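You operate a simulated robot arm through the tools that you are given. There is no shell and no other tool. Be economical: measure what you need, move in short steps, check, and stop when the job is done.

The job below is to be done with a simulated two-armed robot. You get a single attempt, and the scene is never put back.

## Task
Pick up the slate crock with one hand, pass it to the other hand and put it on the grey mat. Set down upright: slate crock.

The check looks at the end state, three seconds after you hand in, the way a careful person would. Anything else that was tipped, shoved, dropped, spilled or broken makes it a failure.

## Robot
Two 7-joint arms with two-finger parallel grippers on one trunk, on a base that drives. Base frame: it is fixed to the floor where the robot stands at the start and does not move with it; the origin is under the middle of the robot, x ahead of it, y to its left, z up; the surface under the hand at the start is at about z = 0.9. Readings come in m, degrees, newtons and seconds.
The left shoulder is at the start at [0.052, 0.174, 1.26], the right one opposite. With the tool pointing down near the work surface each hand reaches from about 0.18 to 0.68 m from the robot's upright axis, wherever it stands, measured 20 degrees to its own side. Places, roughly: grey mat [-3.6, 1.1, 0.9]. Payload 3.6 kg a hand.
The TCP of each hand is the grasp point between the finger pads, 0.03 m short of the fingertips. In the tool frame z runs along the fingers and y along their closing line. Largest opening 0.11 m; finger width 0.02, thickness 0.01; the body of the gripper, 0.048 by 0.112 m, starts 0.055 m behind the TCP.
Orientation is that of the tool frame in the base frame, as a unit quaternion [x, y, z, w]. With the fingers straight down and closing along the base's y, the tool's x points along the base's -x, its y along +y and its z along -z.

## Interface
- The arms move only by the tool drive_tool. It takes "left_steps", "right_steps" or both (then of equal length, played together; a hand with none holds still); each is a list of rows, each a list of 3 entries, a list of its own where there are three numbers: the shift along the tool's x, y, z in units of 50 mm (1.0 is 50 mm), then the turn, a rotation vector about the tool's x, y, z in units of 8 degrees (1.0 is 8 degrees), then the closure in counts, from 0 (fully open) to 255 (shut). In form: [[[x, y, z], [ax, ay, az], grip], ...]. A call has 1 to 20 rows; each row shifts and turns the commanded pose from where the row before left it, along the tool's axes as they then stand. A call with a number of a shift or a turn outside -1 to 1 is refused whole. Each row takes 0.2 s and may step no farther than 0.05 m and 8.6 degrees from the row before; otherwise, or with a gripper value out of range, the whole call is refused. A pose out of reach is approached as far as the arm can. The call stops where the force on the tool passes 40 N (or 10 N more than at its start, if that is more) or the arm is blocked; 0.2 s more then pass. Each finger travels about 0.153 m/s and halts on what it meets, pressing with about 22 N; the grip force reading is that of the motor and also rises with nothing between the fingers. The clock runs only during rows and for 0.2 s after the last one: add rows that do not move to give the fingers time. It gives the time, the measured TCP pose, the force on the tool (base axes), the opening and the grip force at its end, in the units of the frame above (readings bear some noise), with the torque about the TCP (base axes, N m) and any sound that the robot's microphone picked up.
- Cameras (640 x 400 px; columns grow to the right, rows downward): "scene" is now at [0.129, -0.0064, 1.4454]; the picture's right is [-0.00, -1.00, 0.00], its down [-0.59, 0.00, -0.80] and it looks along [0.80, -0.00, -0.59] (base axes); focal length 268 px, centre (320, 200). "left" rides on the left gripper at [0.073, -0.017, -0.103] in its tool frame; the picture's right is [0.23, 0.97, 0.00], its down [-0.76, 0.18, -0.62] and it looks along [-0.61, 0.14, 0.78] (tool axes); focal length 222 px, centre (320, 200). "right" rides on the right gripper at [0.073, 0.017, -0.103] in its tool frame; the picture's right is [-0.23, 0.97, 0.00], its down [-0.76, -0.18, -0.62] and it looks along [-0.61, -0.14, 0.78] (tool axes); focal length 222 px, centre (320, 200). There is no depth. A picture from a camera that has moved, and an enlarged one, comes with that camera's place and axes in the base frame and with its lens. The place of the scene camera against the robot may be out by one fixed shift of up to 0.025 m in any direction.
- grab_frame(camera): a new picture of that camera. It takes no simulated time.
- slide_trunk(by): slides the trunk up (or, below 0, down) by that many m; the arms and the scene camera ride with it, the base frame stays. It gives what a move gives, with no picture.
- roll_base(legs): drives the robot by 1 to 6 legs, each [ahead, left, turn to the left] in m, m and degrees, along the robot's own axes; the way and the turn of a leg run together, so that a leg with both is an arc; at most 1.5 m and 180 degrees a leg. The arms and the cameras ride along, it lands a little off, and it stops where it bumps. It gives what a move gives.
- turn_head(pan, tilt): turns the head with the scene camera to pan (to the left, within 86 degrees either way) and tilt (down, from -29 to 69), counted from straight ahead of the robot. It gives what a move gives.
- close_up(camera, box): a new picture of the part [left, top, right, bottom] of that camera's present view, enlarged. It takes no simulated time.
- job_done(): hands the job in; it is judged then, once.

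Work in short steps. Places have to be worked out from the pictures, the camera data and where the tool is seen: move nearer, look again, correct. Check each grasp and each placing, and mend what went wrong. You have 120 turns and 108 pictures in all, those below and enlarged ones among them. Open the grippers and draw the arms clear of the work before you hand the job in, unless the task says otherwise; then end with one line.

The tools are called as name(argument=value, ...) on one line, values as JSON. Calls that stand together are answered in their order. drive_tool: Moves the arms, as the interface text tells. Its arguments: {"type":"object","properties":{"left_steps":{"type":"array","items":{"type":"array"}},"right_steps":{"type":"array","items":{"type":"array"}}},"required":[]} The other tools are called the same way: slide_trunk (by) slides the trunk up or down; roll_base (legs) drives the base; turn_head (pan, tilt) turns the head that bears the scene camera; grab_frame (camera) takes a picture; close_up (camera, box) takes an enlarged picture of a part of a camera's view; job_done () hands the job in.

At the start:

```text
t: 0.0
left_position: [0.4253, 0.2111, 1.2058]
left_tcp_rot: [-0.001, 1.0, 0.0, 0.0]
left_ft_force: [0.5, 0.6, -0.3]
left_torque: [-0.01, 0.0, -0.05]
left_grip_width: 0.11
left_gripper_force: 0.1
right_position: [0.4449, -0.1721, 1.1985]
right_tcp_rot: [0.0, 1.0, 0.0, 0.0]
right_ft_force: [-1.1, 0.3, 1.0]
right_torque: [0.0, 0.0, -0.01]
right_grip_width: 0.1098
right_gripper_force: 0.2
trunk travel left (down, up): [-0.375, 0.388]
robot x, y, heading: [0.0016, -0.0047, -0.2]
head pan, tilt: [0.0, 36.4]
```

scene: 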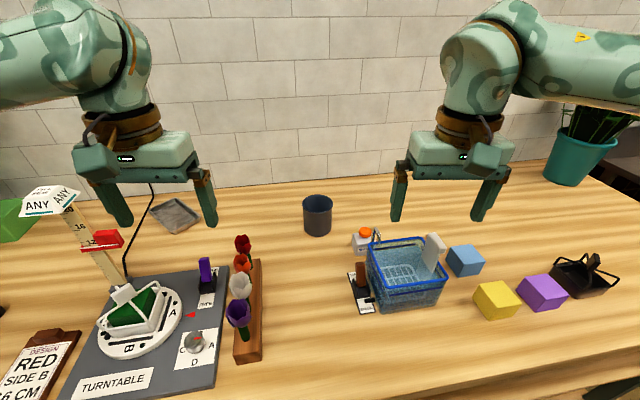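
right: 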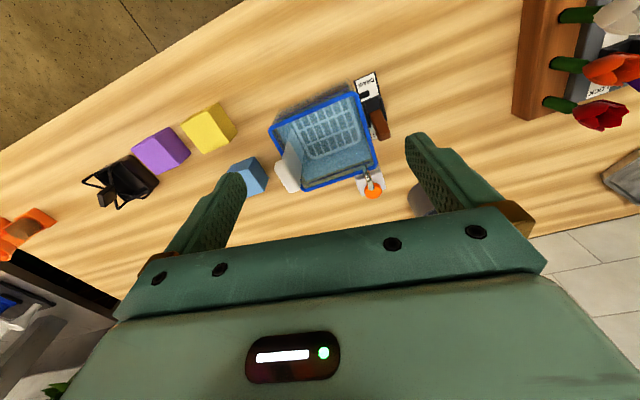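
left: 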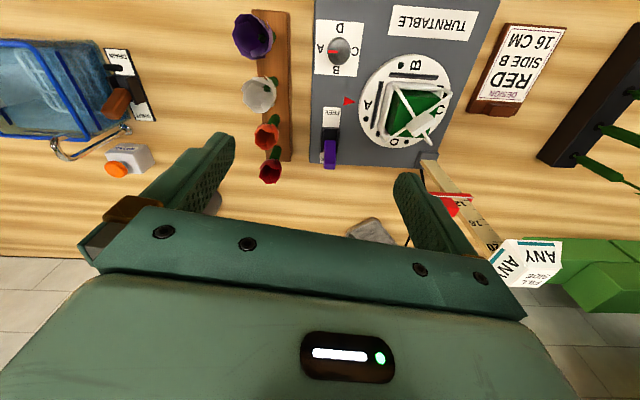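

The slate crock looks to be the blue-grey cup near (317,215), which I put at about x 0.74, y 0. I'll enlarge it first.

close_up(camera="scene", box=[220, 160, 420, 285])

turn_head(pan=0, tilt=65)

grab_frame(camera="scene")

```text
3.20 times, centred on (320, 222) of scene
camera zoom: at [0.129, -0.0064, 1.4454], right [0.0, -1.0, 0.0], down [-0.59, 0.0, -0.8], along [0.8, 0.0, -0.59], focal length 859 px, centre (320, 128)
```

zoom: 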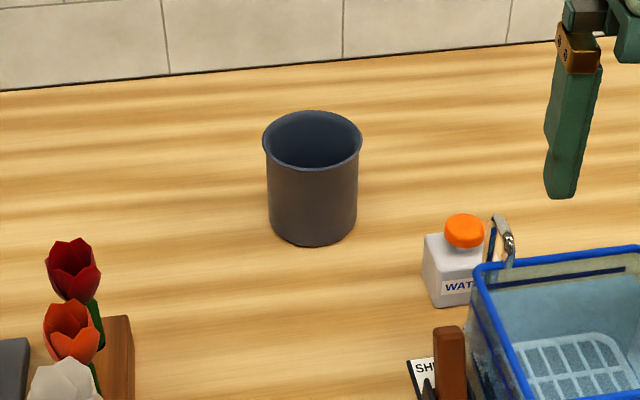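

```text
t: 0.9
left_position: [0.4254, 0.2116, 1.2063]
left_tcp_rot: [0.0, 1.0, 0.0, -0.001]
left_ft_force: [-1.0, 1.0, -0.7]
left_torque: [0.02, 0.0, -0.03]
left_grip_width: 0.1102
left_gripper_force: 0.1
right_position: [0.4454, -0.1718, 1.1977]
right_tcp_rot: [0.0, 1.0, 0.0, -0.001]
right_ft_force: [-0.3, -0.4, 0.6]
right_torque: [-0.03, -0.01, 0.0]
right_grip_width: 0.11
right_gripper_force: 0.1
trunk travel left (down, up): [-0.375, 0.388]
robot x, y, heading: [0.0021, 0.0014, -0.2]
head pan, tilt: [0.0, 65.0]
```

```text
103 pictures are left
camera scene: at [0.1024, -0.0064, 1.4078], right [0.0, -1.0, 0.0], down [-0.91, 0.0, -0.42], along [0.42, 0.0, -0.91], focal length 268 px, centre (320, 200)
```

scene: 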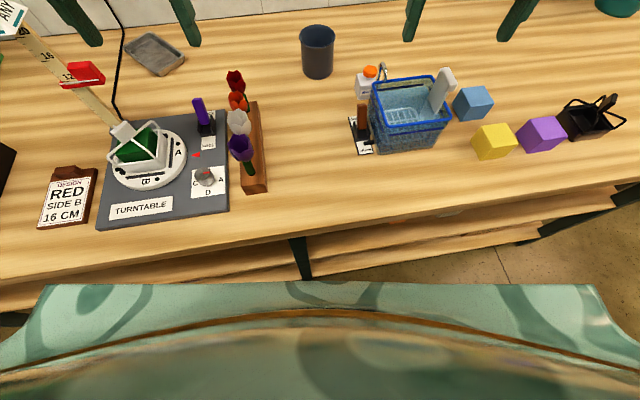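

Working from both views, the crock is about 0.083 m wide (rim about 0.09), about 0.09 m tall, and centred near (0.73, 0.0). I'll shift the robot right so the left hand can take it, then creep ahead.

roll_base(legs=[[0, -0.15, 0], [0.05, 0, 0]])

turn_head(pan=8, tilt=45)

grab_frame(camera="scene")

grab_frame(camera="left")

```text
t: 2.8
left_position: [0.4769, 0.0616, 1.2068]
left_tcp_rot: [-0.002, 1.0, -0.001, 0.0]
left_ft_force: [1.0, -0.5, 1.1]
left_torque: [0.01, 0.05, 0.01]
left_grip_width: 0.1103
left_gripper_force: 0.0
right_position: [0.4982, -0.322, 1.1981]
right_tcp_rot: [0.0, 1.0, 0.0, -0.001]
right_ft_force: [-0.2, 0.2, -0.7]
right_torque: [-0.03, 0.05, 0.03]
right_grip_width: 0.1101
right_gripper_force: 0.1
trunk travel left (down, up): [-0.375, 0.388]
robot x, y, heading: [0.0513, -0.1477, 0.2]
head pan, tilt: [0.0, 65.0]
```

```text
t: 3.6
left_position: [0.4747, 0.0631, 1.2073]
left_tcp_rot: [-0.001, 1.0, 0.0, 0.0]
left_ft_force: [0.5, -0.2, 0.2]
left_torque: [0.02, 0.03, -0.01]
left_grip_width: 0.1098
left_gripper_force: 0.0
right_position: [0.4952, -0.3214, 1.1981]
right_tcp_rot: [-0.001, 1.0, 0.0, 0.0]
right_ft_force: [-0.1, -0.5, 1.3]
right_torque: [-0.03, -0.01, -0.01]
right_grip_width: 0.1099
right_gripper_force: 0.1
trunk travel left (down, up): [-0.375, 0.388]
robot x, y, heading: [0.0458, -0.1485, 0.0]
head pan, tilt: [8.0, 45.0]
```

```text
102 pictures are left
camera scene: at [0.1713, -0.1448, 1.4328], right [0.14, -0.99, 0.0], down [-0.7, -0.1, -0.71], along [0.7, 0.1, -0.71], focal length 268 px, centre (320, 200)
```

scene: 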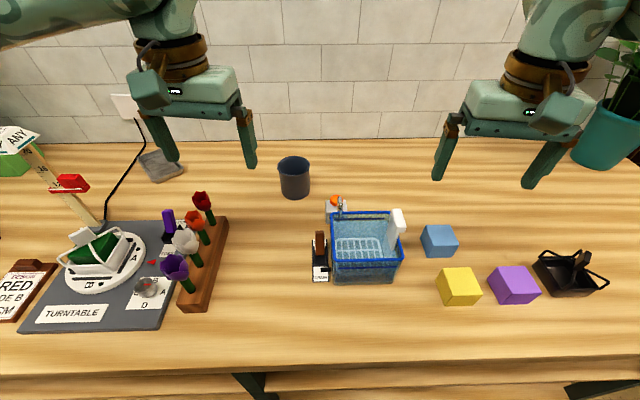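

```text
101 pictures are left
camera left: at [0.4014, 0.0457, 1.3092], right [-0.23, 0.97, 0.0], down [0.76, 0.18, 0.62], along [0.61, 0.14, -0.78], focal length 222 px, centre (320, 200)
```

left: 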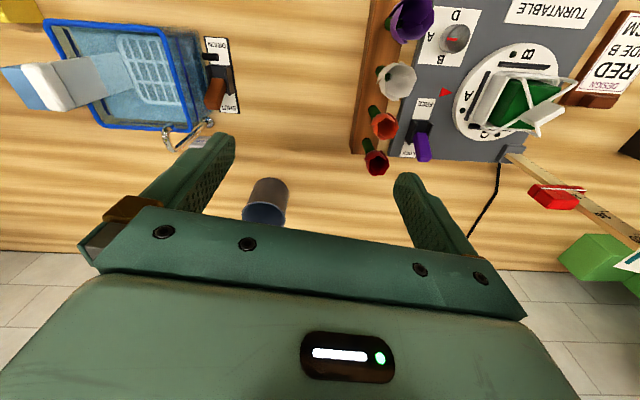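

The crock is at about (0.73, 0.0) in both the left and scene cameras. I'll go ahead a bit more and swing the left hand out above it, which keeps it clear of the tulips.

roll_base(legs=[[0.06, 0, 0]])

drive_tool(left_steps=[[[-0.8, -0.45, 0], [0, 0, 0], 0], [[-0.8, -0.45, 0], [0, 0, 0], 0], [[-0.7, -0.3, 0.5], [0, 0, 0], 0], [[0, 0, 0.6], [0, 0, 0], 0], [[0, 0, 0], [0, 0, 0], 0]])

grab_frame(camera="left")

grab_frame(camera="scene")

```text
t: 4.7
left_position: [0.5131, 0.0622, 1.2043]
left_tcp_rot: [-0.003, 1.0, 0.0, -0.002]
left_ft_force: [-0.3, -0.5, 0.0]
left_torque: [0.02, 0.03, 0.0]
left_grip_width: 0.1101
left_gripper_force: 0.1
right_position: [0.5343, -0.3209, 1.1959]
right_tcp_rot: [-0.002, 1.0, 0.0, -0.002]
right_ft_force: [-0.3, 0.6, -0.4]
right_torque: [-0.02, 0.03, -0.02]
right_grip_width: 0.11
right_gripper_force: 0.0
trunk travel left (down, up): [-0.375, 0.388]
robot x, y, heading: [0.0836, -0.1527, 0.3]
head pan, tilt: [8.0, 45.0]
stopped in leg 1: the robot was blocked; the commanded pose is now the measured one
```

```text
t: 5.9
left_position: [0.6279, 0.0031, 1.1487]
left_tcp_rot: [-0.003, 1.0, 0.0, -0.001]
left_ft_force: [0.8, 0.2, -0.9]
left_torque: [0.02, -0.02, 0.0]
left_grip_width: 0.1101
left_gripper_force: 0.0
right_position: [0.5337, -0.3213, 1.1967]
right_tcp_rot: [-0.003, 1.0, 0.001, -0.001]
right_ft_force: [-0.7, -0.8, 0.5]
right_torque: [0.02, -0.02, -0.01]
right_grip_width: 0.11
right_gripper_force: 0.1
trunk travel left (down, up): [-0.375, 0.388]
robot x, y, heading: [0.087, -0.152, 0.5]
head pan, tilt: [8.0, 45.0]
```

```text
100 pictures are left
camera left: at [0.5546, -0.0139, 1.2512], right [-0.23, 0.97, 0.0], down [0.76, 0.18, 0.62], along [0.61, 0.15, -0.78], focal length 222 px, centre (320, 200)
```

left: 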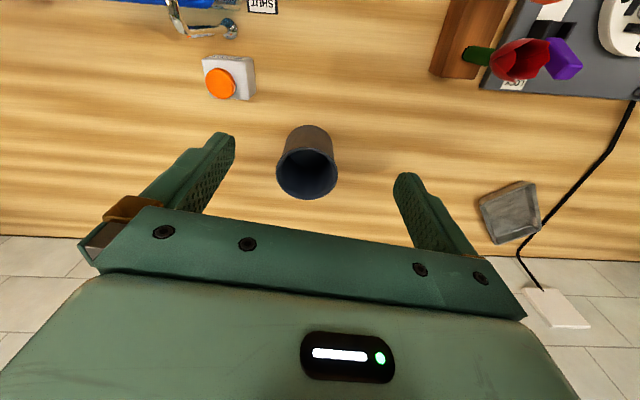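

```text
99 pictures are left
camera scene: at [0.2087, -0.1458, 1.4328], right [0.14, -0.99, 0.0], down [-0.7, -0.1, -0.71], along [0.7, 0.1, -0.71], focal length 268 px, centre (320, 200)
```

scene: 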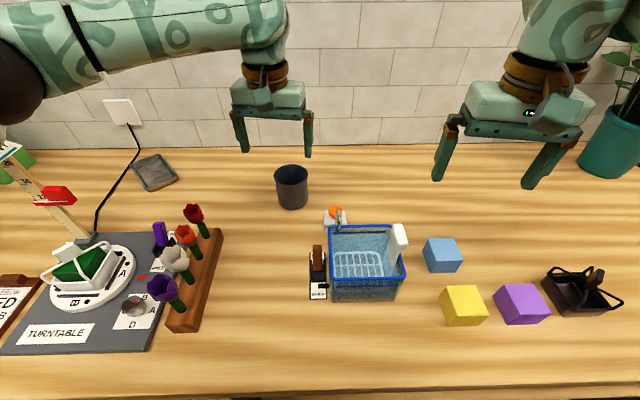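

The base is blocked at x about 0.085, but the crock should still be in reach. I'll move over it at about (0.727, 0.007) with the fingertips still above the rim, then look again.

drive_tool(left_steps=[[[-0.9, 0.1, 0], [0, 0, 0], 0], [[-0.9, 0, 0], [0, 0, 0], 0], [[-0.2, 0, 0.8], [0, 0, 0], 0], [[0, 0, 0.8], [0, 0, 0], 0], [[0, 0, 0], [0, 0, 0], 0]])

grab_frame(camera="left")

close_up(camera="scene", box=[200, 80, 400, 205])

```text
t: 7.1
left_position: [0.7261, 0.0078, 1.0691]
left_tcp_rot: [-0.003, 1.0, 0.0, -0.001]
left_ft_force: [-0.3, 0.0, 0.3]
left_torque: [0.01, 0.0, -0.01]
left_grip_width: 0.1099
left_gripper_force: 0.0
right_position: [0.5326, -0.3208, 1.1967]
right_tcp_rot: [-0.002, 1.0, -0.001, -0.001]
right_ft_force: [0.3, 0.7, 0.1]
right_torque: [0.06, -0.02, -0.02]
right_grip_width: 0.1097
right_gripper_force: 0.1
trunk travel left (down, up): [-0.375, 0.388]
robot x, y, heading: [0.0863, -0.1521, 0.2]
head pan, tilt: [8.0, 45.0]
```

```text
98 pictures are left
camera left: at [0.6525, -0.009, 1.1723], right [-0.23, 0.97, 0.0], down [0.76, 0.18, 0.62], along [0.6, 0.14, -0.78], focal length 222 px, centre (320, 200)
```

left: 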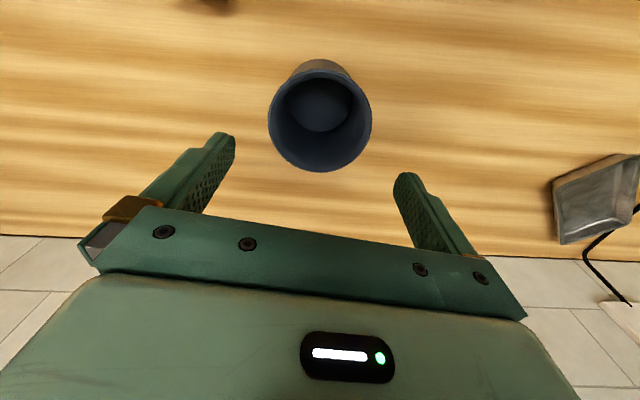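

```text
3.20 times, centred on (300, 142) of scene
camera zoom: at [0.2082, -0.1455, 1.4328], right [0.14, -0.99, 0.0], down [-0.7, -0.1, -0.71], along [0.7, 0.1, -0.71], focal length 859 px, centre (384, 384)
```

zoom: 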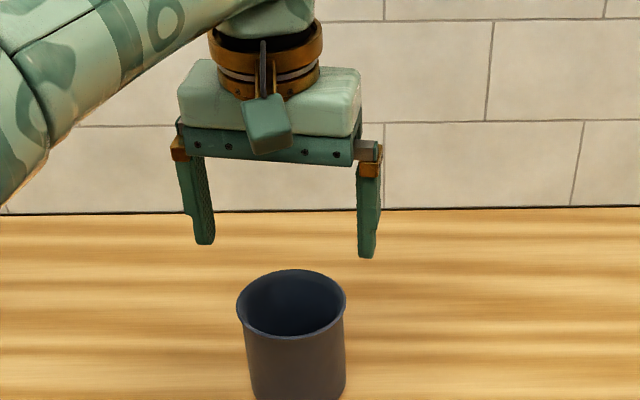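

The rim centre comes out at about (0.718, 0.005) and z 0.977. I'll lower to a high grip (TCP z about 0.97) so the lower part stays free for the other hand, leaving the fingers open for now.

drive_tool(left_steps=[[[0.12, -0.06, 0.5], [0, 0, 0], 0], [[0, 0, 0.5], [0, 0, 0], 0], [[0, 0, 0.5], [0, 0, 0], 0], [[0, 0, 0.46], [0, 0, 0], 0], [[0, 0, 0], [0, 0, 0], 0]])

grab_frame(camera="left")

close_up(camera="scene", box=[200, 80, 400, 205])

```text
t: 8.3
left_position: [0.7224, 0.0051, 0.9727]
left_tcp_rot: [-0.003, 1.0, 0.0, -0.001]
left_ft_force: [0.2, 0.0, 0.5]
left_torque: [0.0, 0.03, 0.0]
left_grip_width: 0.1099
left_gripper_force: 0.0
right_position: [0.533, -0.321, 1.1974]
right_tcp_rot: [-0.002, 1.0, 0.001, -0.002]
right_ft_force: [-0.6, -0.4, 0.5]
right_torque: [0.02, -0.02, -0.02]
right_grip_width: 0.1102
right_gripper_force: 0.1
trunk travel left (down, up): [-0.375, 0.388]
robot x, y, heading: [0.088, -0.1487, 0.2]
head pan, tilt: [8.0, 45.0]
```

```text
96 pictures are left
camera left: at [0.6487, -0.0116, 1.0761], right [-0.23, 0.97, 0.0], down [0.76, 0.18, 0.62], along [0.6, 0.14, -0.78], focal length 222 px, centre (320, 200)
```

left: 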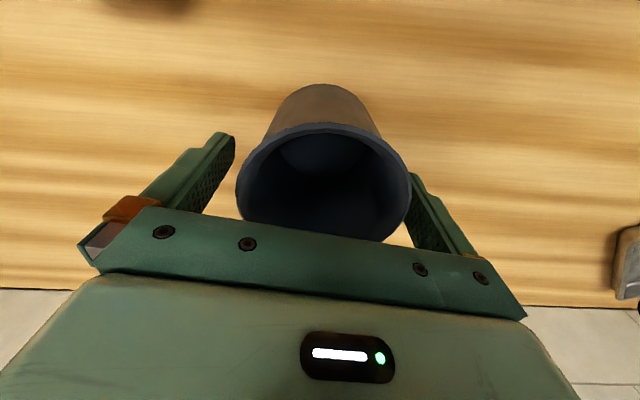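

```text
3.20 times, centred on (300, 142) of scene
camera zoom: at [0.2086, -0.1451, 1.4328], right [0.14, -0.99, 0.0], down [-0.7, -0.1, -0.71], along [0.7, 0.1, -0.71], focal length 859 px, centre (384, 384)
```

zoom: 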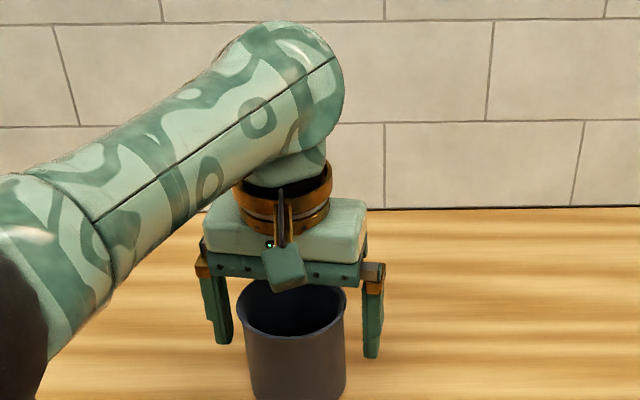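

The rim centre now reads about (0.71, 0.004) with the top near z 0.98, and the fingers straddle it. I'll nudge back 9 mm and close.

drive_tool(left_steps=[[[0.18, 0, 0], [0, 0, 0], 0], [[0, 0, 0], [0, 0, 0], 0], [[0, 0, 0], [0, 0, 0], 80], [[0, 0, 0], [0, 0, 0], 255], [[0, 0, 0], [0, 0, 0], 255], [[0, 0, 0], [0, 0, 0], 255]])

grab_frame(camera="left")

```text
t: 9.7
left_position: [0.7124, 0.0056, 0.9717]
left_tcp_rot: [-0.003, 1.0, 0.0, -0.001]
left_ft_force: [1.5, 2.0, 2.7]
left_torque: [-0.01, -0.05, 0.03]
left_grip_width: 0.0857
left_gripper_force: 22.2
right_position: [0.5324, -0.3213, 1.1978]
right_tcp_rot: [-0.002, 1.0, 0.0, -0.002]
right_ft_force: [-0.4, -0.3, 0.1]
right_torque: [-0.04, 0.01, -0.01]
right_grip_width: 0.1102
right_gripper_force: 0.1
trunk travel left (down, up): [-0.375, 0.388]
robot x, y, heading: [0.0867, -0.1516, 0.4]
head pan, tilt: [8.0, 45.0]
```

```text
94 pictures are left
camera left: at [0.639, -0.0114, 1.0757], right [-0.23, 0.97, 0.0], down [0.76, 0.18, 0.62], along [0.6, 0.15, -0.78], focal length 222 px, centre (320, 200)
```

left: 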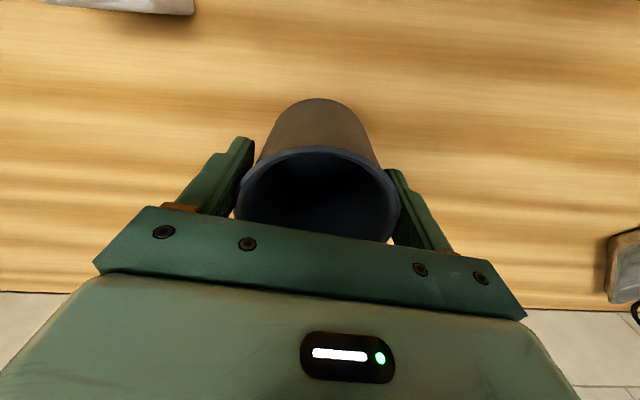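

It's gripped at 0.0857 m with 22 N. I'll lift gently and check it stays level.

drive_tool(left_steps=[[[0, 0, -0.3], [0, 0, 0], 255], [[0, 0, -0.6], [0, 0, 0], 255], [[0, 0, -0.6], [0, 0, 0], 255], [[0, 0, -0.6], [0, 0, 0], 255], [[0, 0, 0], [0, 0, 0], 255]])

grab_frame(camera="left")

grab_frame(camera="scene")

```text
t: 10.9
left_position: [0.7118, 0.0064, 1.0765]
left_tcp_rot: [-0.003, 1.0, 0.0, -0.001]
left_ft_force: [0.0, 0.2, -3.4]
left_torque: [-0.01, 0.04, -0.01]
left_grip_width: 0.0857
left_gripper_force: 22.3
right_position: [0.534, -0.3207, 1.1959]
right_tcp_rot: [-0.002, 1.0, 0.0, -0.001]
right_ft_force: [-0.7, -0.9, 0.3]
right_torque: [-0.02, -0.01, 0.02]
right_grip_width: 0.1102
right_gripper_force: 0.0
trunk travel left (down, up): [-0.375, 0.388]
robot x, y, heading: [0.0879, -0.1499, 0.1]
head pan, tilt: [8.0, 45.0]
```

```text
93 pictures are left
camera left: at [0.6396, -0.0099, 1.1804], right [-0.23, 0.97, 0.0], down [0.76, 0.18, 0.62], along [0.6, 0.14, -0.78], focal length 222 px, centre (320, 200)
```

left: 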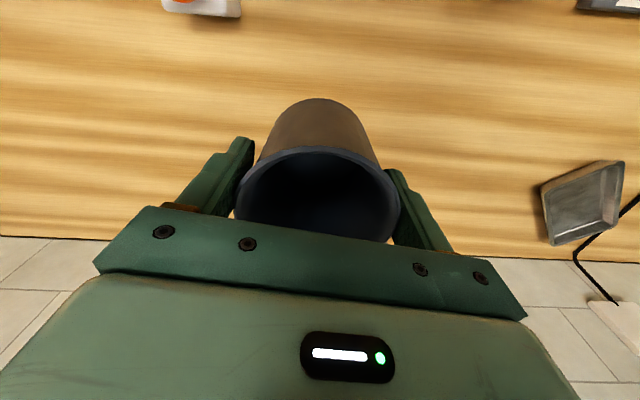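

```text
92 pictures are left
camera scene: at [0.2095, -0.1451, 1.4326], right [0.14, -0.99, 0.0], down [-0.7, -0.1, -0.71], along [0.7, 0.1, -0.71], focal length 268 px, centre (320, 200)
```

scene: 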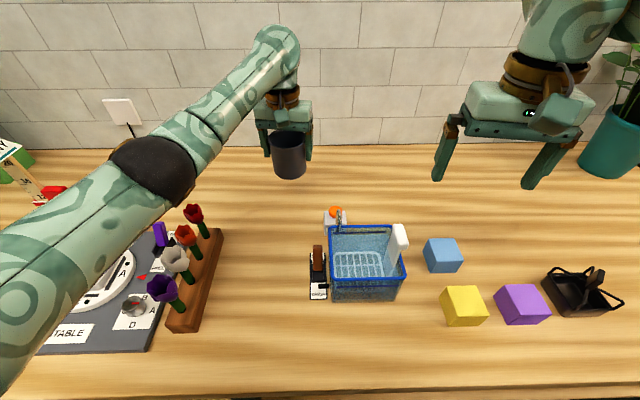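

The grip is holding, with about 0.35 kg on it and no slip. I'll raise the hand and bring it in, then back away from the table into open floor for the handover.

drive_tool(left_steps=[[[0, 0, -0.8], [0, 0, 0], 255], [[0, 0, -0.8], [0, 0, 0], 255], [[0, 0, -0.8], [0, 0, 0], 255], [[0.6, 0, -0.4], [0, 0, 0], 255], [[0.8, 0, 0], [0, 0, 0], 255], [[0.8, 0, 0], [0, 0, 0], 255], [[0.8, 0, 0], [0, 0, 0], 255], [[0.5, 0, 0], [0, 0, 0], 255], [[0, 0, 0], [0, 0, 0], 255]])

roll_base(legs=[[-0.4, 0, 0]])

turn_head(pan=85, tilt=25)

grab_frame(camera="scene")

turn_head(pan=-85, tilt=25)

grab_frame(camera="scene")

```text
t: 12.9
left_position: [0.5363, 0.0053, 1.2155]
left_tcp_rot: [-0.003, 1.0, 0.0, -0.002]
left_ft_force: [-0.2, 0.2, -3.7]
left_torque: [0.03, 0.01, 0.02]
left_grip_width: 0.0858
left_gripper_force: 21.7
right_position: [0.5339, -0.3222, 1.1977]
right_tcp_rot: [-0.002, 1.0, 0.0, -0.002]
right_ft_force: [-1.6, -0.1, -0.9]
right_torque: [0.01, 0.04, 0.02]
right_grip_width: 0.1099
right_gripper_force: 0.0
trunk travel left (down, up): [-0.375, 0.388]
robot x, y, heading: [0.0881, -0.1488, 0.2]
head pan, tilt: [8.0, 45.0]
```

```text
t: 15.3
left_position: [0.1395, 0.0063, 1.2153]
left_tcp_rot: [-0.007, 1.0, 0.0, -0.001]
left_ft_force: [-0.6, 1.1, -3.6]
left_torque: [0.0, 0.01, -0.01]
left_grip_width: 0.0856
left_gripper_force: 21.8
right_position: [0.1397, -0.3197, 1.1971]
right_tcp_rot: [-0.007, 1.0, -0.001, 0.0]
right_ft_force: [-0.4, 0.3, 0.6]
right_torque: [-0.02, -0.03, 0.02]
right_grip_width: 0.11
right_gripper_force: 0.0
trunk travel left (down, up): [-0.375, 0.388]
robot x, y, heading: [-0.3079, -0.1523, 0.7]
head pan, tilt: [8.0, 45.0]
```

```text
t: 16.8
left_position: [0.14, 0.0052, 1.215]
left_tcp_rot: [-0.007, 1.0, 0.0, 0.0]
left_ft_force: [0.2, -0.7, -2.6]
left_torque: [-0.03, 0.04, 0.0]
left_grip_width: 0.0855
left_gripper_force: 22.2
right_position: [0.1396, -0.3209, 1.1977]
right_tcp_rot: [-0.007, 1.0, -0.001, -0.002]
right_ft_force: [0.0, 0.3, 0.0]
right_torque: [-0.04, -0.05, 0.02]
right_grip_width: 0.1098
right_gripper_force: 0.1
trunk travel left (down, up): [-0.375, 0.388]
robot x, y, heading: [-0.3091, -0.1528, 0.8]
head pan, tilt: [85.0, 25.0]
```

```text
91 pictures are left
camera scene: at [-0.2594, -0.0678, 1.4633], right [1.0, -0.08, 0.0], down [-0.03, -0.42, -0.91], along [0.07, 0.9, -0.42], focal length 268 px, centre (320, 200)
```

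scene: 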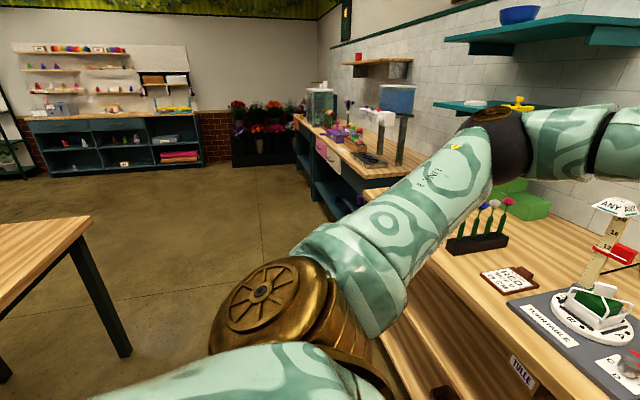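

```text
t: 19.4
left_position: [0.1404, 0.0057, 1.215]
left_tcp_rot: [-0.008, 1.0, 0.0, -0.001]
left_ft_force: [0.0, 0.2, -3.9]
left_torque: [-0.03, 0.05, 0.0]
left_grip_width: 0.0852
left_gripper_force: 22.1
right_position: [0.1409, -0.3202, 1.1975]
right_tcp_rot: [-0.006, 1.0, 0.0, -0.001]
right_ft_force: [-0.4, -0.8, -0.3]
right_torque: [-0.02, 0.04, -0.02]
right_grip_width: 0.11
right_gripper_force: 0.1
trunk travel left (down, up): [-0.375, 0.388]
robot x, y, heading: [-0.3078, -0.1506, 0.5]
head pan, tilt: [-85.0, 25.0]
```

```text
90 pictures are left
camera scene: at [-0.2571, -0.2513, 1.4633], right [-0.99, -0.1, 0.0], down [-0.04, 0.42, -0.91], along [0.09, -0.9, -0.42], focal length 268 px, centre (320, 200)
```

scene: 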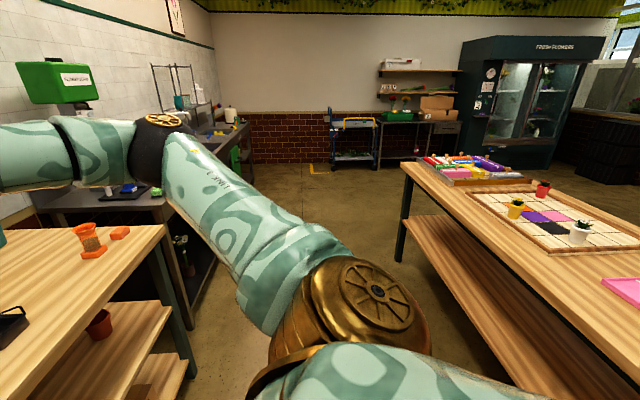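

The view shows an island table behind me, and I have clear air here for the handover. With the left hand holding the crock high, the right hand can take it low from my right side. I'll yaw both hands -90° so the cameras stay clear of each other, starting with the left.

turn_head(pan=0, tilt=40)

drive_tool(left_steps=[[[0, 0, 0], [0, 0, 1], 255], [[0, 0, 0], [0, 0, 1], 255], [[0, 0, 0], [0, 0, 1], 255], [[0, 0, 0], [0, 0, 1], 255], [[0, 0, 0], [0, 0, 1], 255], [[0, 0, 0], [0, 0, 1], 255], [[0, 0, 0], [0, 0, 1], 255], [[0, 0, 0], [0, 0, 1], 255], [[0, 0, 0], [0, 0, 1], 255], [[0, 0, 0], [0, 0, 1], 255], [[0, 0, 0], [0, 0, 1], 255], [[0, 0, 0], [0, 0, 0.25], 255], [[0, 0, 0], [0, 0, 0], 255]])

grab_frame(camera="scene")

```text
t: 21.0
left_position: [0.1398, 0.006, 1.2147]
left_tcp_rot: [-0.007, 1.0, 0.0, 0.0]
left_ft_force: [0.1, 0.3, -3.4]
left_torque: [0.0, 0.02, 0.02]
left_grip_width: 0.0859
left_gripper_force: 22.2
right_position: [0.1406, -0.3218, 1.1967]
right_tcp_rot: [-0.006, 1.0, 0.0, -0.001]
right_ft_force: [0.4, 0.6, -0.3]
right_torque: [-0.01, 0.03, 0.0]
right_grip_width: 0.1102
right_gripper_force: 0.1
trunk travel left (down, up): [-0.375, 0.388]
robot x, y, heading: [-0.3124, -0.1553, 0.7]
head pan, tilt: [0.0, 40.0]
```

```text
t: 23.8
left_position: [0.1397, 0.0064, 1.2166]
left_tcp_rot: [0.702, 0.712, 0.0, 0.0]
left_ft_force: [0.4, 0.4, -3.7]
left_torque: [0.05, -0.01, -0.02]
left_grip_width: 0.0857
left_gripper_force: 21.8
right_position: [0.1395, -0.3222, 1.1956]
right_tcp_rot: [-0.006, 1.0, 0.001, -0.002]
right_ft_force: [-0.1, 0.5, -0.9]
right_torque: [-0.02, -0.01, 0.01]
right_grip_width: 0.1099
right_gripper_force: 0.1
trunk travel left (down, up): [-0.375, 0.388]
robot x, y, heading: [-0.3086, -0.1577, 0.4]
head pan, tilt: [0.0, 40.0]
```

```text
89 pictures are left
camera scene: at [-0.1813, -0.1586, 1.44], right [0.01, -1.0, 0.0], down [-0.64, -0.01, -0.77], along [0.77, 0.01, -0.64], focal length 268 px, centre (320, 200)
```

scene: 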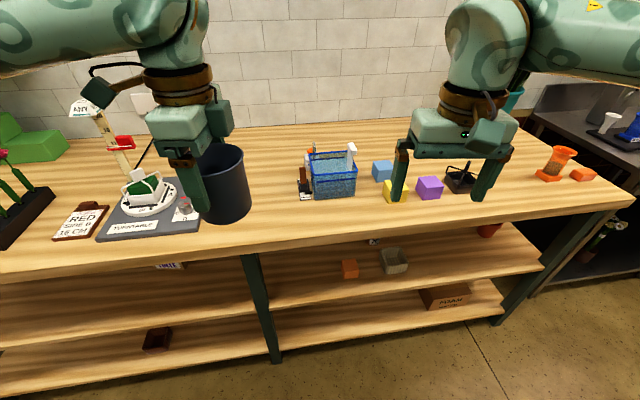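

The left hand has yawed fine and its camera faces away from the handover side. Next the right hand: yaw -90°, then pitch 70° so its fingers point to my left and 20° down, with its camera on top.

drive_tool(right_steps=[[[0, 0, 0], [0, 0, 1], 0], [[0, 0, 0], [0, 0, 1], 0], [[0, 0, 0], [0, 0, 1], 0], [[0, 0, 0], [0, 0, 1], 0], [[0, 0, 0], [0, 0, 1], 0], [[0, 0, 0], [0, 0, 1], 0], [[0, 0, 0], [0, 0, 1], 0], [[0, 0, 0], [0, 0, 1], 0], [[0, 0, 0], [0, 0, 1], 0], [[0, 0, 0], [0, 0, 1], 0], [[0, 0, 0], [0, 0, 1], 0], [[0, 0, 0], [0, 0, 0.25], 0]])

drive_tool(right_steps=[[[0, 0, 0], [0, 1, 0], 0], [[0, 0, 0], [0, 1, 0], 0], [[0, 0, 0], [0, 1, 0], 0], [[0, 0, 0], [0, 1, 0], 0], [[0, 0, 0], [0, 1, 0], 0], [[0, 0, 0], [0, 1, 0], 0], [[0, 0, 0], [0, 1, 0], 0], [[0, 0, 0], [0, 1, 0], 0], [[0, 0, 0], [0, 0.75, 0], 0], [[0, 0, 0], [0, 0, 0], 0]])

grab_frame(camera="scene")

grab_frame(camera="right")

```text
t: 26.4
left_position: [0.1408, 0.0071, 1.216]
left_tcp_rot: [0.702, 0.712, 0.0, 0.0]
left_ft_force: [-0.4, 0.4, -3.8]
left_torque: [0.05, 0.01, -0.02]
left_grip_width: 0.0852
left_gripper_force: 21.2
right_position: [0.1389, -0.3204, 1.1957]
right_tcp_rot: [0.704, 0.71, -0.002, -0.002]
right_ft_force: [-0.1, 0.2, -0.1]
right_torque: [0.03, 0.0, 0.0]
right_grip_width: 0.1101
right_gripper_force: 0.1
trunk travel left (down, up): [-0.375, 0.388]
robot x, y, heading: [-0.3081, -0.1546, 0.8]
head pan, tilt: [0.0, 40.0]
```

```text
t: 28.6
left_position: [0.1408, 0.0055, 1.2161]
left_tcp_rot: [0.703, 0.712, -0.001, 0.0]
left_ft_force: [-0.1, 1.2, -3.4]
left_torque: [0.02, -0.01, 0.04]
left_grip_width: 0.0856
left_gripper_force: 21.7
right_position: [0.1407, -0.3198, 1.1978]
right_tcp_rot: [0.576, 0.582, 0.403, -0.409]
right_ft_force: [0.0, -0.3, 0.1]
right_torque: [0.03, -0.01, -0.01]
right_grip_width: 0.1101
right_gripper_force: 0.1
trunk travel left (down, up): [-0.375, 0.388]
robot x, y, heading: [-0.3103, -0.1504, 0.6]
head pan, tilt: [0.0, 40.0]
```

```text
88 pictures are left
camera scene: at [-0.1814, -0.1585, 1.44], right [0.01, -1.0, 0.0], down [-0.64, -0.01, -0.77], along [0.77, 0.01, -0.64], focal length 268 px, centre (320, 200)
```

scene: 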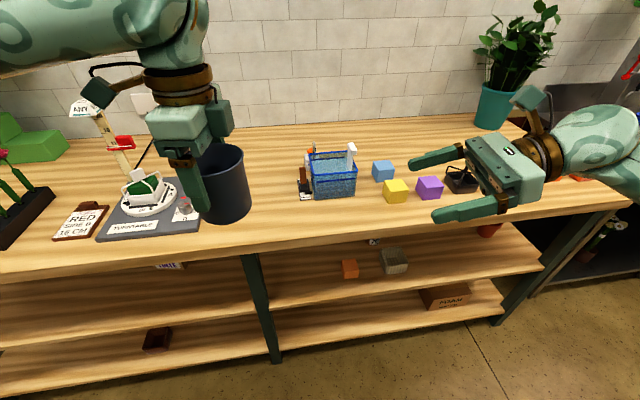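

```text
87 pictures are left
camera right: at [0.1578, -0.3933, 1.3001], right [0.97, -0.07, -0.22], down [-0.17, -0.85, -0.5], along [-0.15, 0.53, -0.84], focal length 222 px, centre (320, 200)
```

right: 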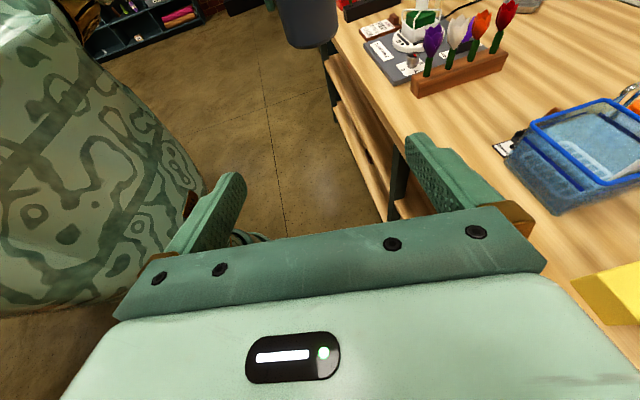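

The right hand is posed well. I'll advance it to about 0.13 m short of the crock at the low-grip height (z about 1.169) and check alignment.

drive_tool(right_steps=[[[0.188, 0, 0.943], [0, 0, 0], 0], [[0.188, 0, 0.943], [0, 0, 0], 0], [[0.188, 0, 0.943], [0, 0, 0], 0], [[0.188, 0, 0.943], [0, 0, 0], 0], [[0, 0, 0], [0, 0, 0], 0]])

grab_frame(camera="scene")

grab_frame(camera="right")

```text
t: 29.8
left_position: [0.1396, 0.0056, 1.2161]
left_tcp_rot: [0.703, 0.712, 0.0, 0.0]
left_ft_force: [0.2, -0.9, -3.9]
left_torque: [0.08, 0.0, -0.02]
left_grip_width: 0.0854
left_gripper_force: 21.6
right_position: [0.1382, -0.1311, 1.1672]
right_tcp_rot: [0.576, 0.581, 0.403, -0.409]
right_ft_force: [-0.4, -0.8, 0.2]
right_torque: [-0.02, -0.01, 0.0]
right_grip_width: 0.1101
right_gripper_force: 0.1
trunk travel left (down, up): [-0.375, 0.388]
robot x, y, heading: [-0.3069, -0.1534, 0.7]
head pan, tilt: [0.0, 40.0]
```

```text
86 pictures are left
camera scene: at [-0.1817, -0.1597, 1.44], right [0.01, -1.0, 0.0], down [-0.64, -0.01, -0.77], along [0.77, 0.01, -0.64], focal length 268 px, centre (320, 200)
```

scene: 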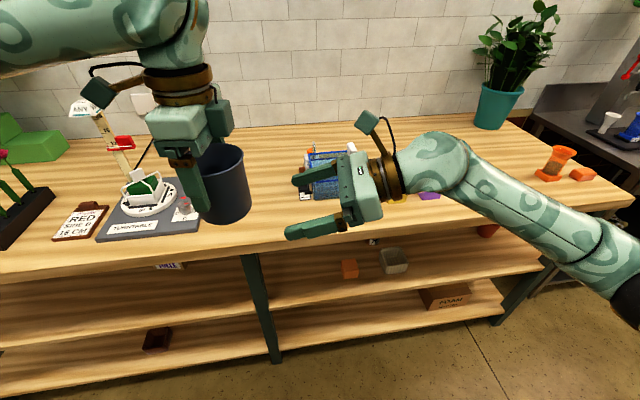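

```text
85 pictures are left
camera right: at [0.1542, -0.2031, 1.2699], right [0.97, -0.07, -0.22], down [-0.17, -0.85, -0.5], along [-0.15, 0.53, -0.84], focal length 222 px, centre (320, 200)
```

right: 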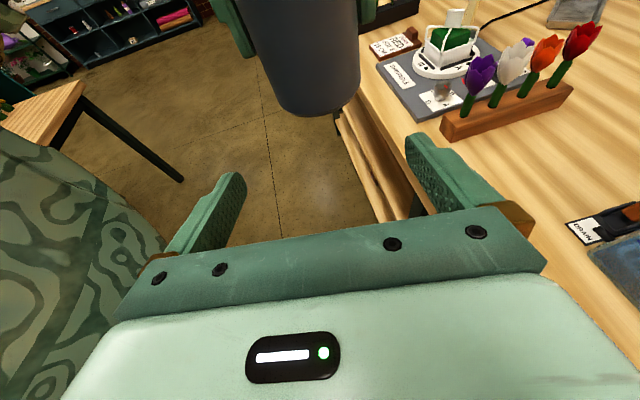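

The base of the crock reads z about 1.145, which agrees with my figure. I'll go most of the way in with small steps and look again.

drive_tool(right_steps=[[[0.2, 0.03, 0.5], [0, 0, 0], 0], [[0.19, 0, 0.5], [0, 0, 0], 0], [[0.19, 0, 0.5], [0, 0, 0], 0], [[0, 0, 0], [0, 0, 0], 0]])

close_up(camera="scene", box=[120, 60, 440, 260])

grab_frame(camera="right")

```text
t: 30.8
left_position: [0.141, 0.0055, 1.2165]
left_tcp_rot: [0.702, 0.712, -0.001, 0.0]
left_ft_force: [-0.5, 0.6, -4.8]
left_torque: [0.02, -0.04, 0.05]
left_grip_width: 0.0854
left_gripper_force: 22.1
right_position: [0.138, -0.0499, 1.1707]
right_tcp_rot: [0.576, 0.582, 0.402, -0.409]
right_ft_force: [0.5, -0.1, -0.1]
right_torque: [0.01, 0.05, 0.0]
right_grip_width: 0.1096
right_gripper_force: 0.1
trunk travel left (down, up): [-0.375, 0.388]
robot x, y, heading: [-0.3081, -0.1573, 0.7]
head pan, tilt: [0.0, 40.0]
```

```text
2.00 times, centred on (280, 160) of scene
camera zoom: at [-0.1814, -0.1593, 1.44], right [0.01, -1.0, 0.0], down [-0.64, -0.01, -0.77], along [0.77, 0.01, -0.64], focal length 537 px, centre (400, 280)
```

zoom: 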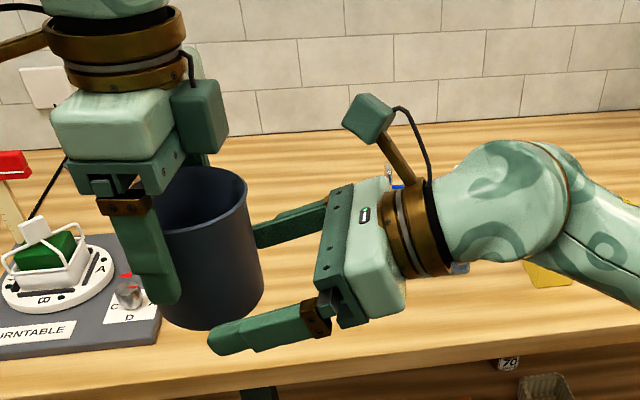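

```text
83 pictures are left
camera right: at [0.1553, -0.1226, 1.2735], right [0.97, -0.07, -0.22], down [-0.17, -0.85, -0.5], along [-0.15, 0.53, -0.84], focal length 222 px, centre (320, 200)
```

right: 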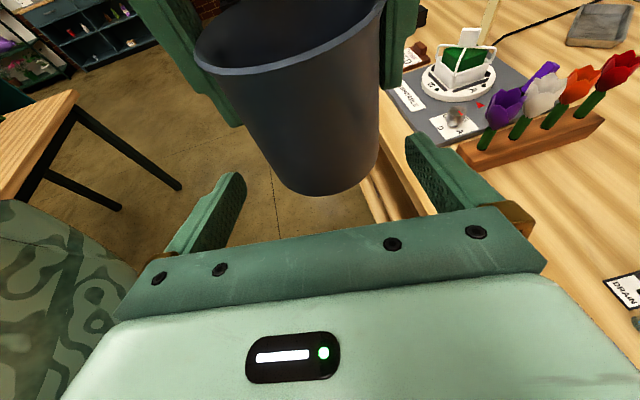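

On the left gripper I notice a small box on the side facing the right hand. I'll check with the left camera and a tighter crop before going further.

grab_frame(camera="left")

close_up(camera="scene", box=[130, 60, 290, 160])

```text
82 pictures are left
camera left: at [0.1216, 0.0785, 1.3187], right [0.97, 0.24, 0.0], down [0.19, -0.76, 0.62], along [0.15, -0.6, -0.78], focal length 222 px, centre (320, 200)
```

left: 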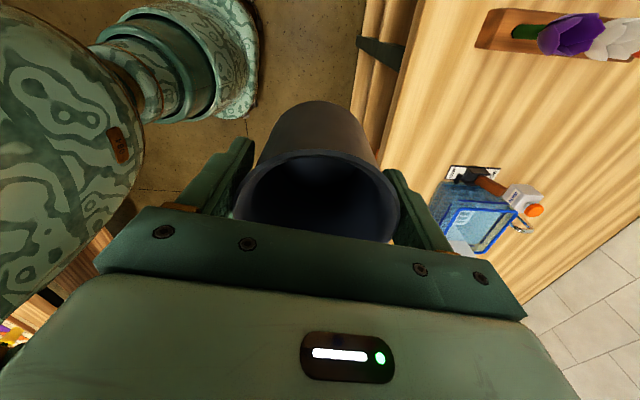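

```text
4.00 times, centred on (210, 110) of scene
camera zoom: at [-0.1814, -0.1593, 1.44], right [0.01, -1.0, 0.0], down [-0.64, -0.01, -0.77], along [0.77, 0.01, -0.64], focal length 1073 px, centre (760, 560)
```

zoom: 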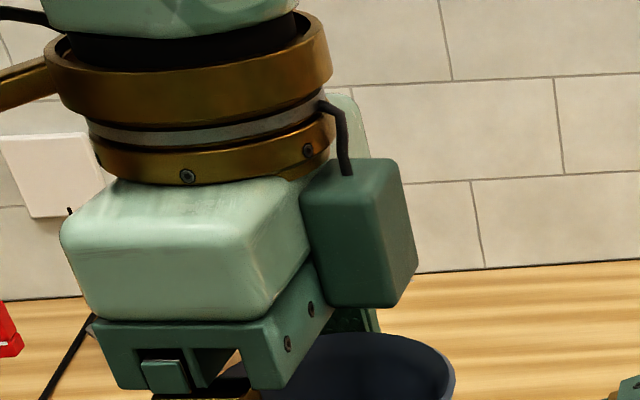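

There is a box on the -x side of each gripper, so I have to allow for that when placing. A 24° tilt with the right hand set back about 19 mm clears the boxes, the cameras and later the mat. I'll adjust the tilt and move in.

drive_tool(right_steps=[[[0, 0, 0], [0, -0.5, 0], 0], [[0.2, 0.05, 0.33], [0, 0, 0], 0], [[0.2, 0, 0.32], [0, 0, 0], 0], [[0, 0, 0], [0, 0, 0], 0]])

close_up(camera="scene", box=[120, 60, 440, 260])

grab_frame(camera="right")

```text
t: 31.8
left_position: [0.1406, 0.0065, 1.2155]
left_tcp_rot: [0.702, 0.712, -0.001, -0.001]
left_ft_force: [0.1, 0.3, -3.5]
left_torque: [0.05, 0.0, -0.03]
left_grip_width: 0.0856
left_gripper_force: 21.9
right_position: [0.1408, -0.0132, 1.1757]
right_tcp_rot: [0.591, 0.596, 0.382, -0.388]
right_ft_force: [-0.2, -0.1, 0.5]
right_torque: [-0.02, -0.02, -0.02]
right_grip_width: 0.1098
right_gripper_force: 0.1
trunk travel left (down, up): [-0.375, 0.388]
robot x, y, heading: [-0.3074, -0.1558, 0.9]
head pan, tilt: [0.0, 40.0]
```

```text
2.00 times, centred on (280, 160) of scene
camera zoom: at [-0.1813, -0.159, 1.44], right [0.01, -1.0, 0.0], down [-0.64, -0.01, -0.77], along [0.77, 0.01, -0.64], focal length 537 px, centre (400, 280)
```

zoom: 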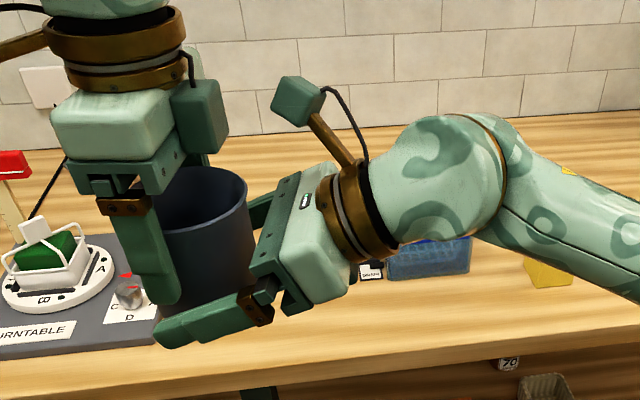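

```text
79 pictures are left
camera right: at [0.1577, -0.0788, 1.2831], right [0.97, -0.08, -0.21], down [-0.17, -0.88, -0.44], along [-0.15, 0.47, -0.87], focal length 222 px, centre (320, 200)
```

right: 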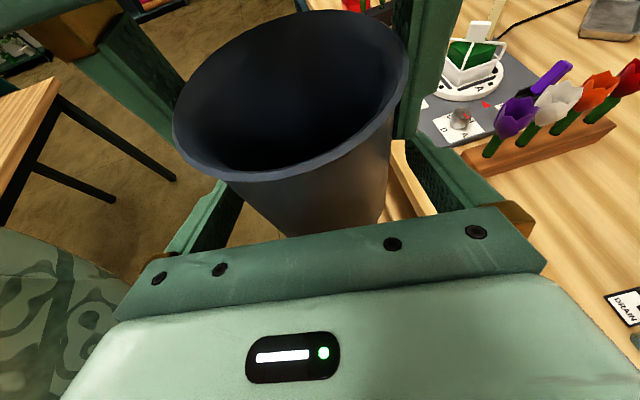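

The right hand is in position with no contact. I'll close it on the crock's lower body while the left hand still holds.

drive_tool(right_steps=[[[0, 0, 0], [0, 0, 0], 40], [[0, 0, 0], [0, 0, 0], 255], [[0, 0, 0], [0, 0, 0], 255], [[0, 0, 0], [0, 0, 0], 255]])

grab_frame(camera="right")

close_up(camera="scene", box=[140, 120, 300, 220])

```text
t: 32.8
left_position: [0.1401, 0.0064, 1.2165]
left_tcp_rot: [0.702, 0.712, 0.0, -0.001]
left_ft_force: [0.5, -1.6, -3.5]
left_torque: [0.08, 0.21, 0.08]
left_grip_width: 0.0856
left_gripper_force: 22.0
right_position: [0.1404, -0.0131, 1.1753]
right_tcp_rot: [0.59, 0.596, 0.382, -0.388]
right_ft_force: [-1.2, 1.8, 0.2]
right_torque: [-0.11, -0.24, -0.12]
right_grip_width: 0.0796
right_gripper_force: 22.0
trunk travel left (down, up): [-0.375, 0.388]
robot x, y, heading: [-0.3073, -0.1542, 0.9]
head pan, tilt: [0.0, 40.0]
```

```text
78 pictures are left
camera right: at [0.1576, -0.0786, 1.2831], right [0.97, -0.08, -0.21], down [-0.17, -0.88, -0.44], along [-0.15, 0.47, -0.87], focal length 222 px, centre (320, 200)
```

right: 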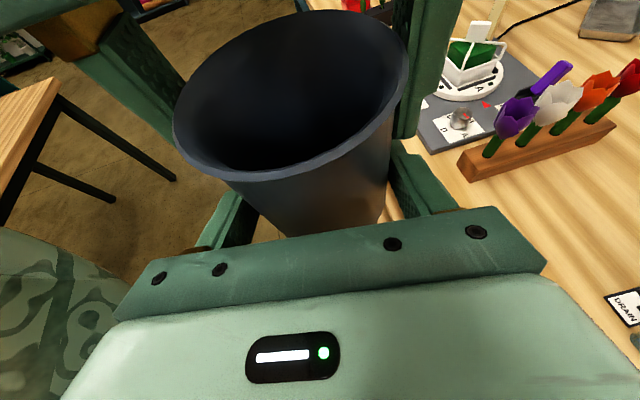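

```text
4.00 times, centred on (220, 170) of scene
camera zoom: at [-0.1813, -0.1585, 1.44], right [0.01, -1.0, 0.0], down [-0.64, -0.01, -0.77], along [0.77, 0.01, -0.64], focal length 1073 px, centre (720, 320)
```

zoom: 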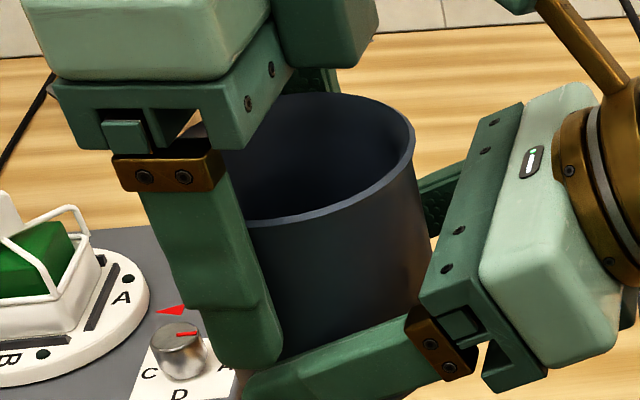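

The right hand holds at 0.0796 m with 22 N. I'll open the left hand and let the right take the weight before moving anything.

drive_tool(left_steps=[[[0, 0, 0], [0, 0, 0], 100], [[0, 0, 0], [0, 0, 0], 0], [[0, 0, 0], [0, 0, 0], 0]], right_steps=[[[0, 0, 0], [0, 0, 0], 255], [[0, 0, 0], [0, 0, 0], 255], [[0, 0, 0], [0, 0, 0], 255]])

grab_frame(camera="right")

grab_frame(camera="left")

```text
t: 33.6
left_position: [0.1394, 0.0057, 1.2148]
left_tcp_rot: [0.702, 0.712, 0.0, 0.0]
left_ft_force: [-1.1, -1.3, -0.5]
left_torque: [0.02, -0.02, -0.02]
left_grip_width: 0.11
left_gripper_force: 0.1
right_position: [0.1411, -0.014, 1.1742]
right_tcp_rot: [0.591, 0.596, 0.381, -0.387]
right_ft_force: [-0.6, 1.0, 0.7]
right_torque: [-0.02, -0.02, 0.03]
right_grip_width: 0.0794
right_gripper_force: 21.9
trunk travel left (down, up): [-0.375, 0.388]
robot x, y, heading: [-0.3059, -0.1522, 0.9]
head pan, tilt: [0.0, 40.0]
```

```text
76 pictures are left
camera right: at [0.1578, -0.0787, 1.2829], right [0.97, -0.08, -0.21], down [-0.17, -0.88, -0.44], along [-0.15, 0.47, -0.87], focal length 222 px, centre (320, 200)
```

right: 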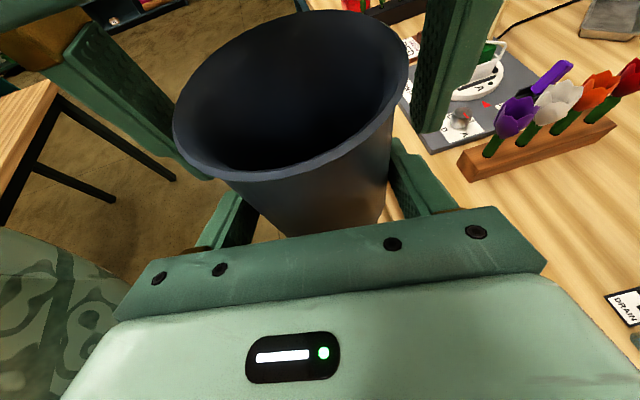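

```text
75 pictures are left
camera left: at [0.1218, 0.0794, 1.3186], right [0.97, 0.24, 0.0], down [0.19, -0.76, 0.62], along [0.15, -0.61, -0.78], focal length 222 px, centre (320, 200)
```

left: 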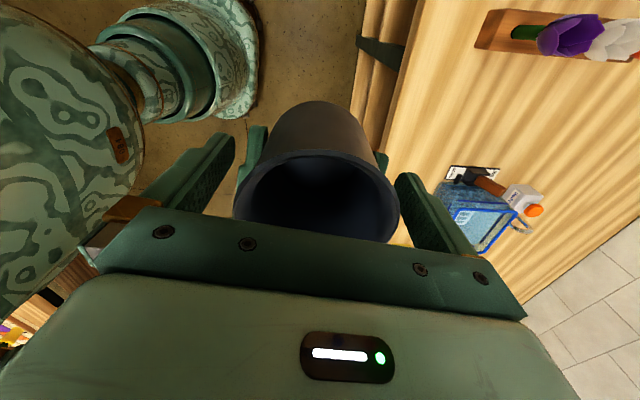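

Both left fingers are clear of the rim and the crock hasn't moved in the right hand. I'll raise the left hand straight up and check that the right takes the load.

drive_tool(left_steps=[[[0, 0, -0.2], [0, 0, 0], 0], [[0, 0, -0.5], [0, 0, 0], 0], [[0, 0, -0.9], [0, 0, 0], 0], [[0, 0, -0.9], [0, 0, 0], 0], [[0, 0, -0.5], [0, 0, 0], 0], [[0, 0, 0], [0, 0, 0], 0]])

grab_frame(camera="right")

grab_frame(camera="scene")

```text
t: 35.0
left_position: [0.1412, 0.0049, 1.2951]
left_tcp_rot: [0.701, 0.713, 0.001, 0.002]
left_ft_force: [0.5, 0.4, 0.0]
left_torque: [-0.01, 0.01, -0.03]
left_grip_width: 0.1102
left_gripper_force: 0.1
left hand out of reach, approached as far as the arm can: row 4, 5
right_position: [0.141, -0.0132, 1.1745]
right_tcp_rot: [0.591, 0.595, 0.382, -0.388]
right_ft_force: [0.1, -0.4, 1.2]
right_torque: [-0.04, -0.01, 0.01]
right_grip_width: 0.0796
right_gripper_force: 21.8
trunk travel left (down, up): [-0.375, 0.388]
robot x, y, heading: [-0.3079, -0.1557, 0.7]
head pan, tilt: [0.0, 40.0]
```

```text
74 pictures are left
camera right: at [0.1578, -0.0785, 1.283], right [0.97, -0.08, -0.21], down [-0.17, -0.88, -0.44], along [-0.15, 0.47, -0.87], focal length 222 px, centre (320, 200)
```

right: 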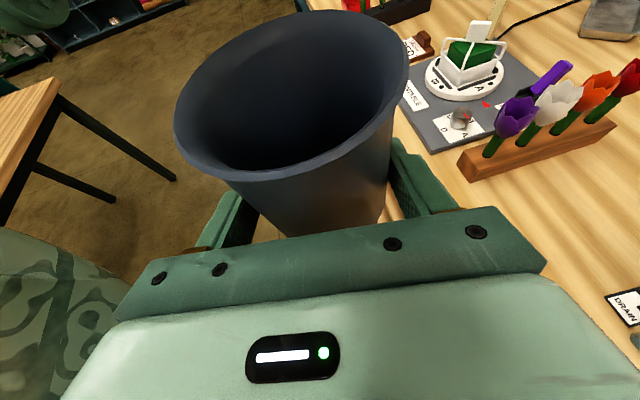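

```text
73 pictures are left
camera scene: at [-0.1812, -0.1584, 1.4399], right [0.01, -1.0, 0.0], down [-0.64, -0.01, -0.77], along [0.77, 0.01, -0.64], focal length 268 px, centre (320, 200)
```

scene: 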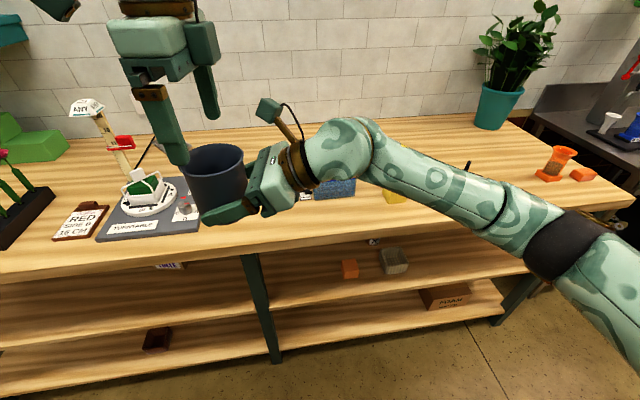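

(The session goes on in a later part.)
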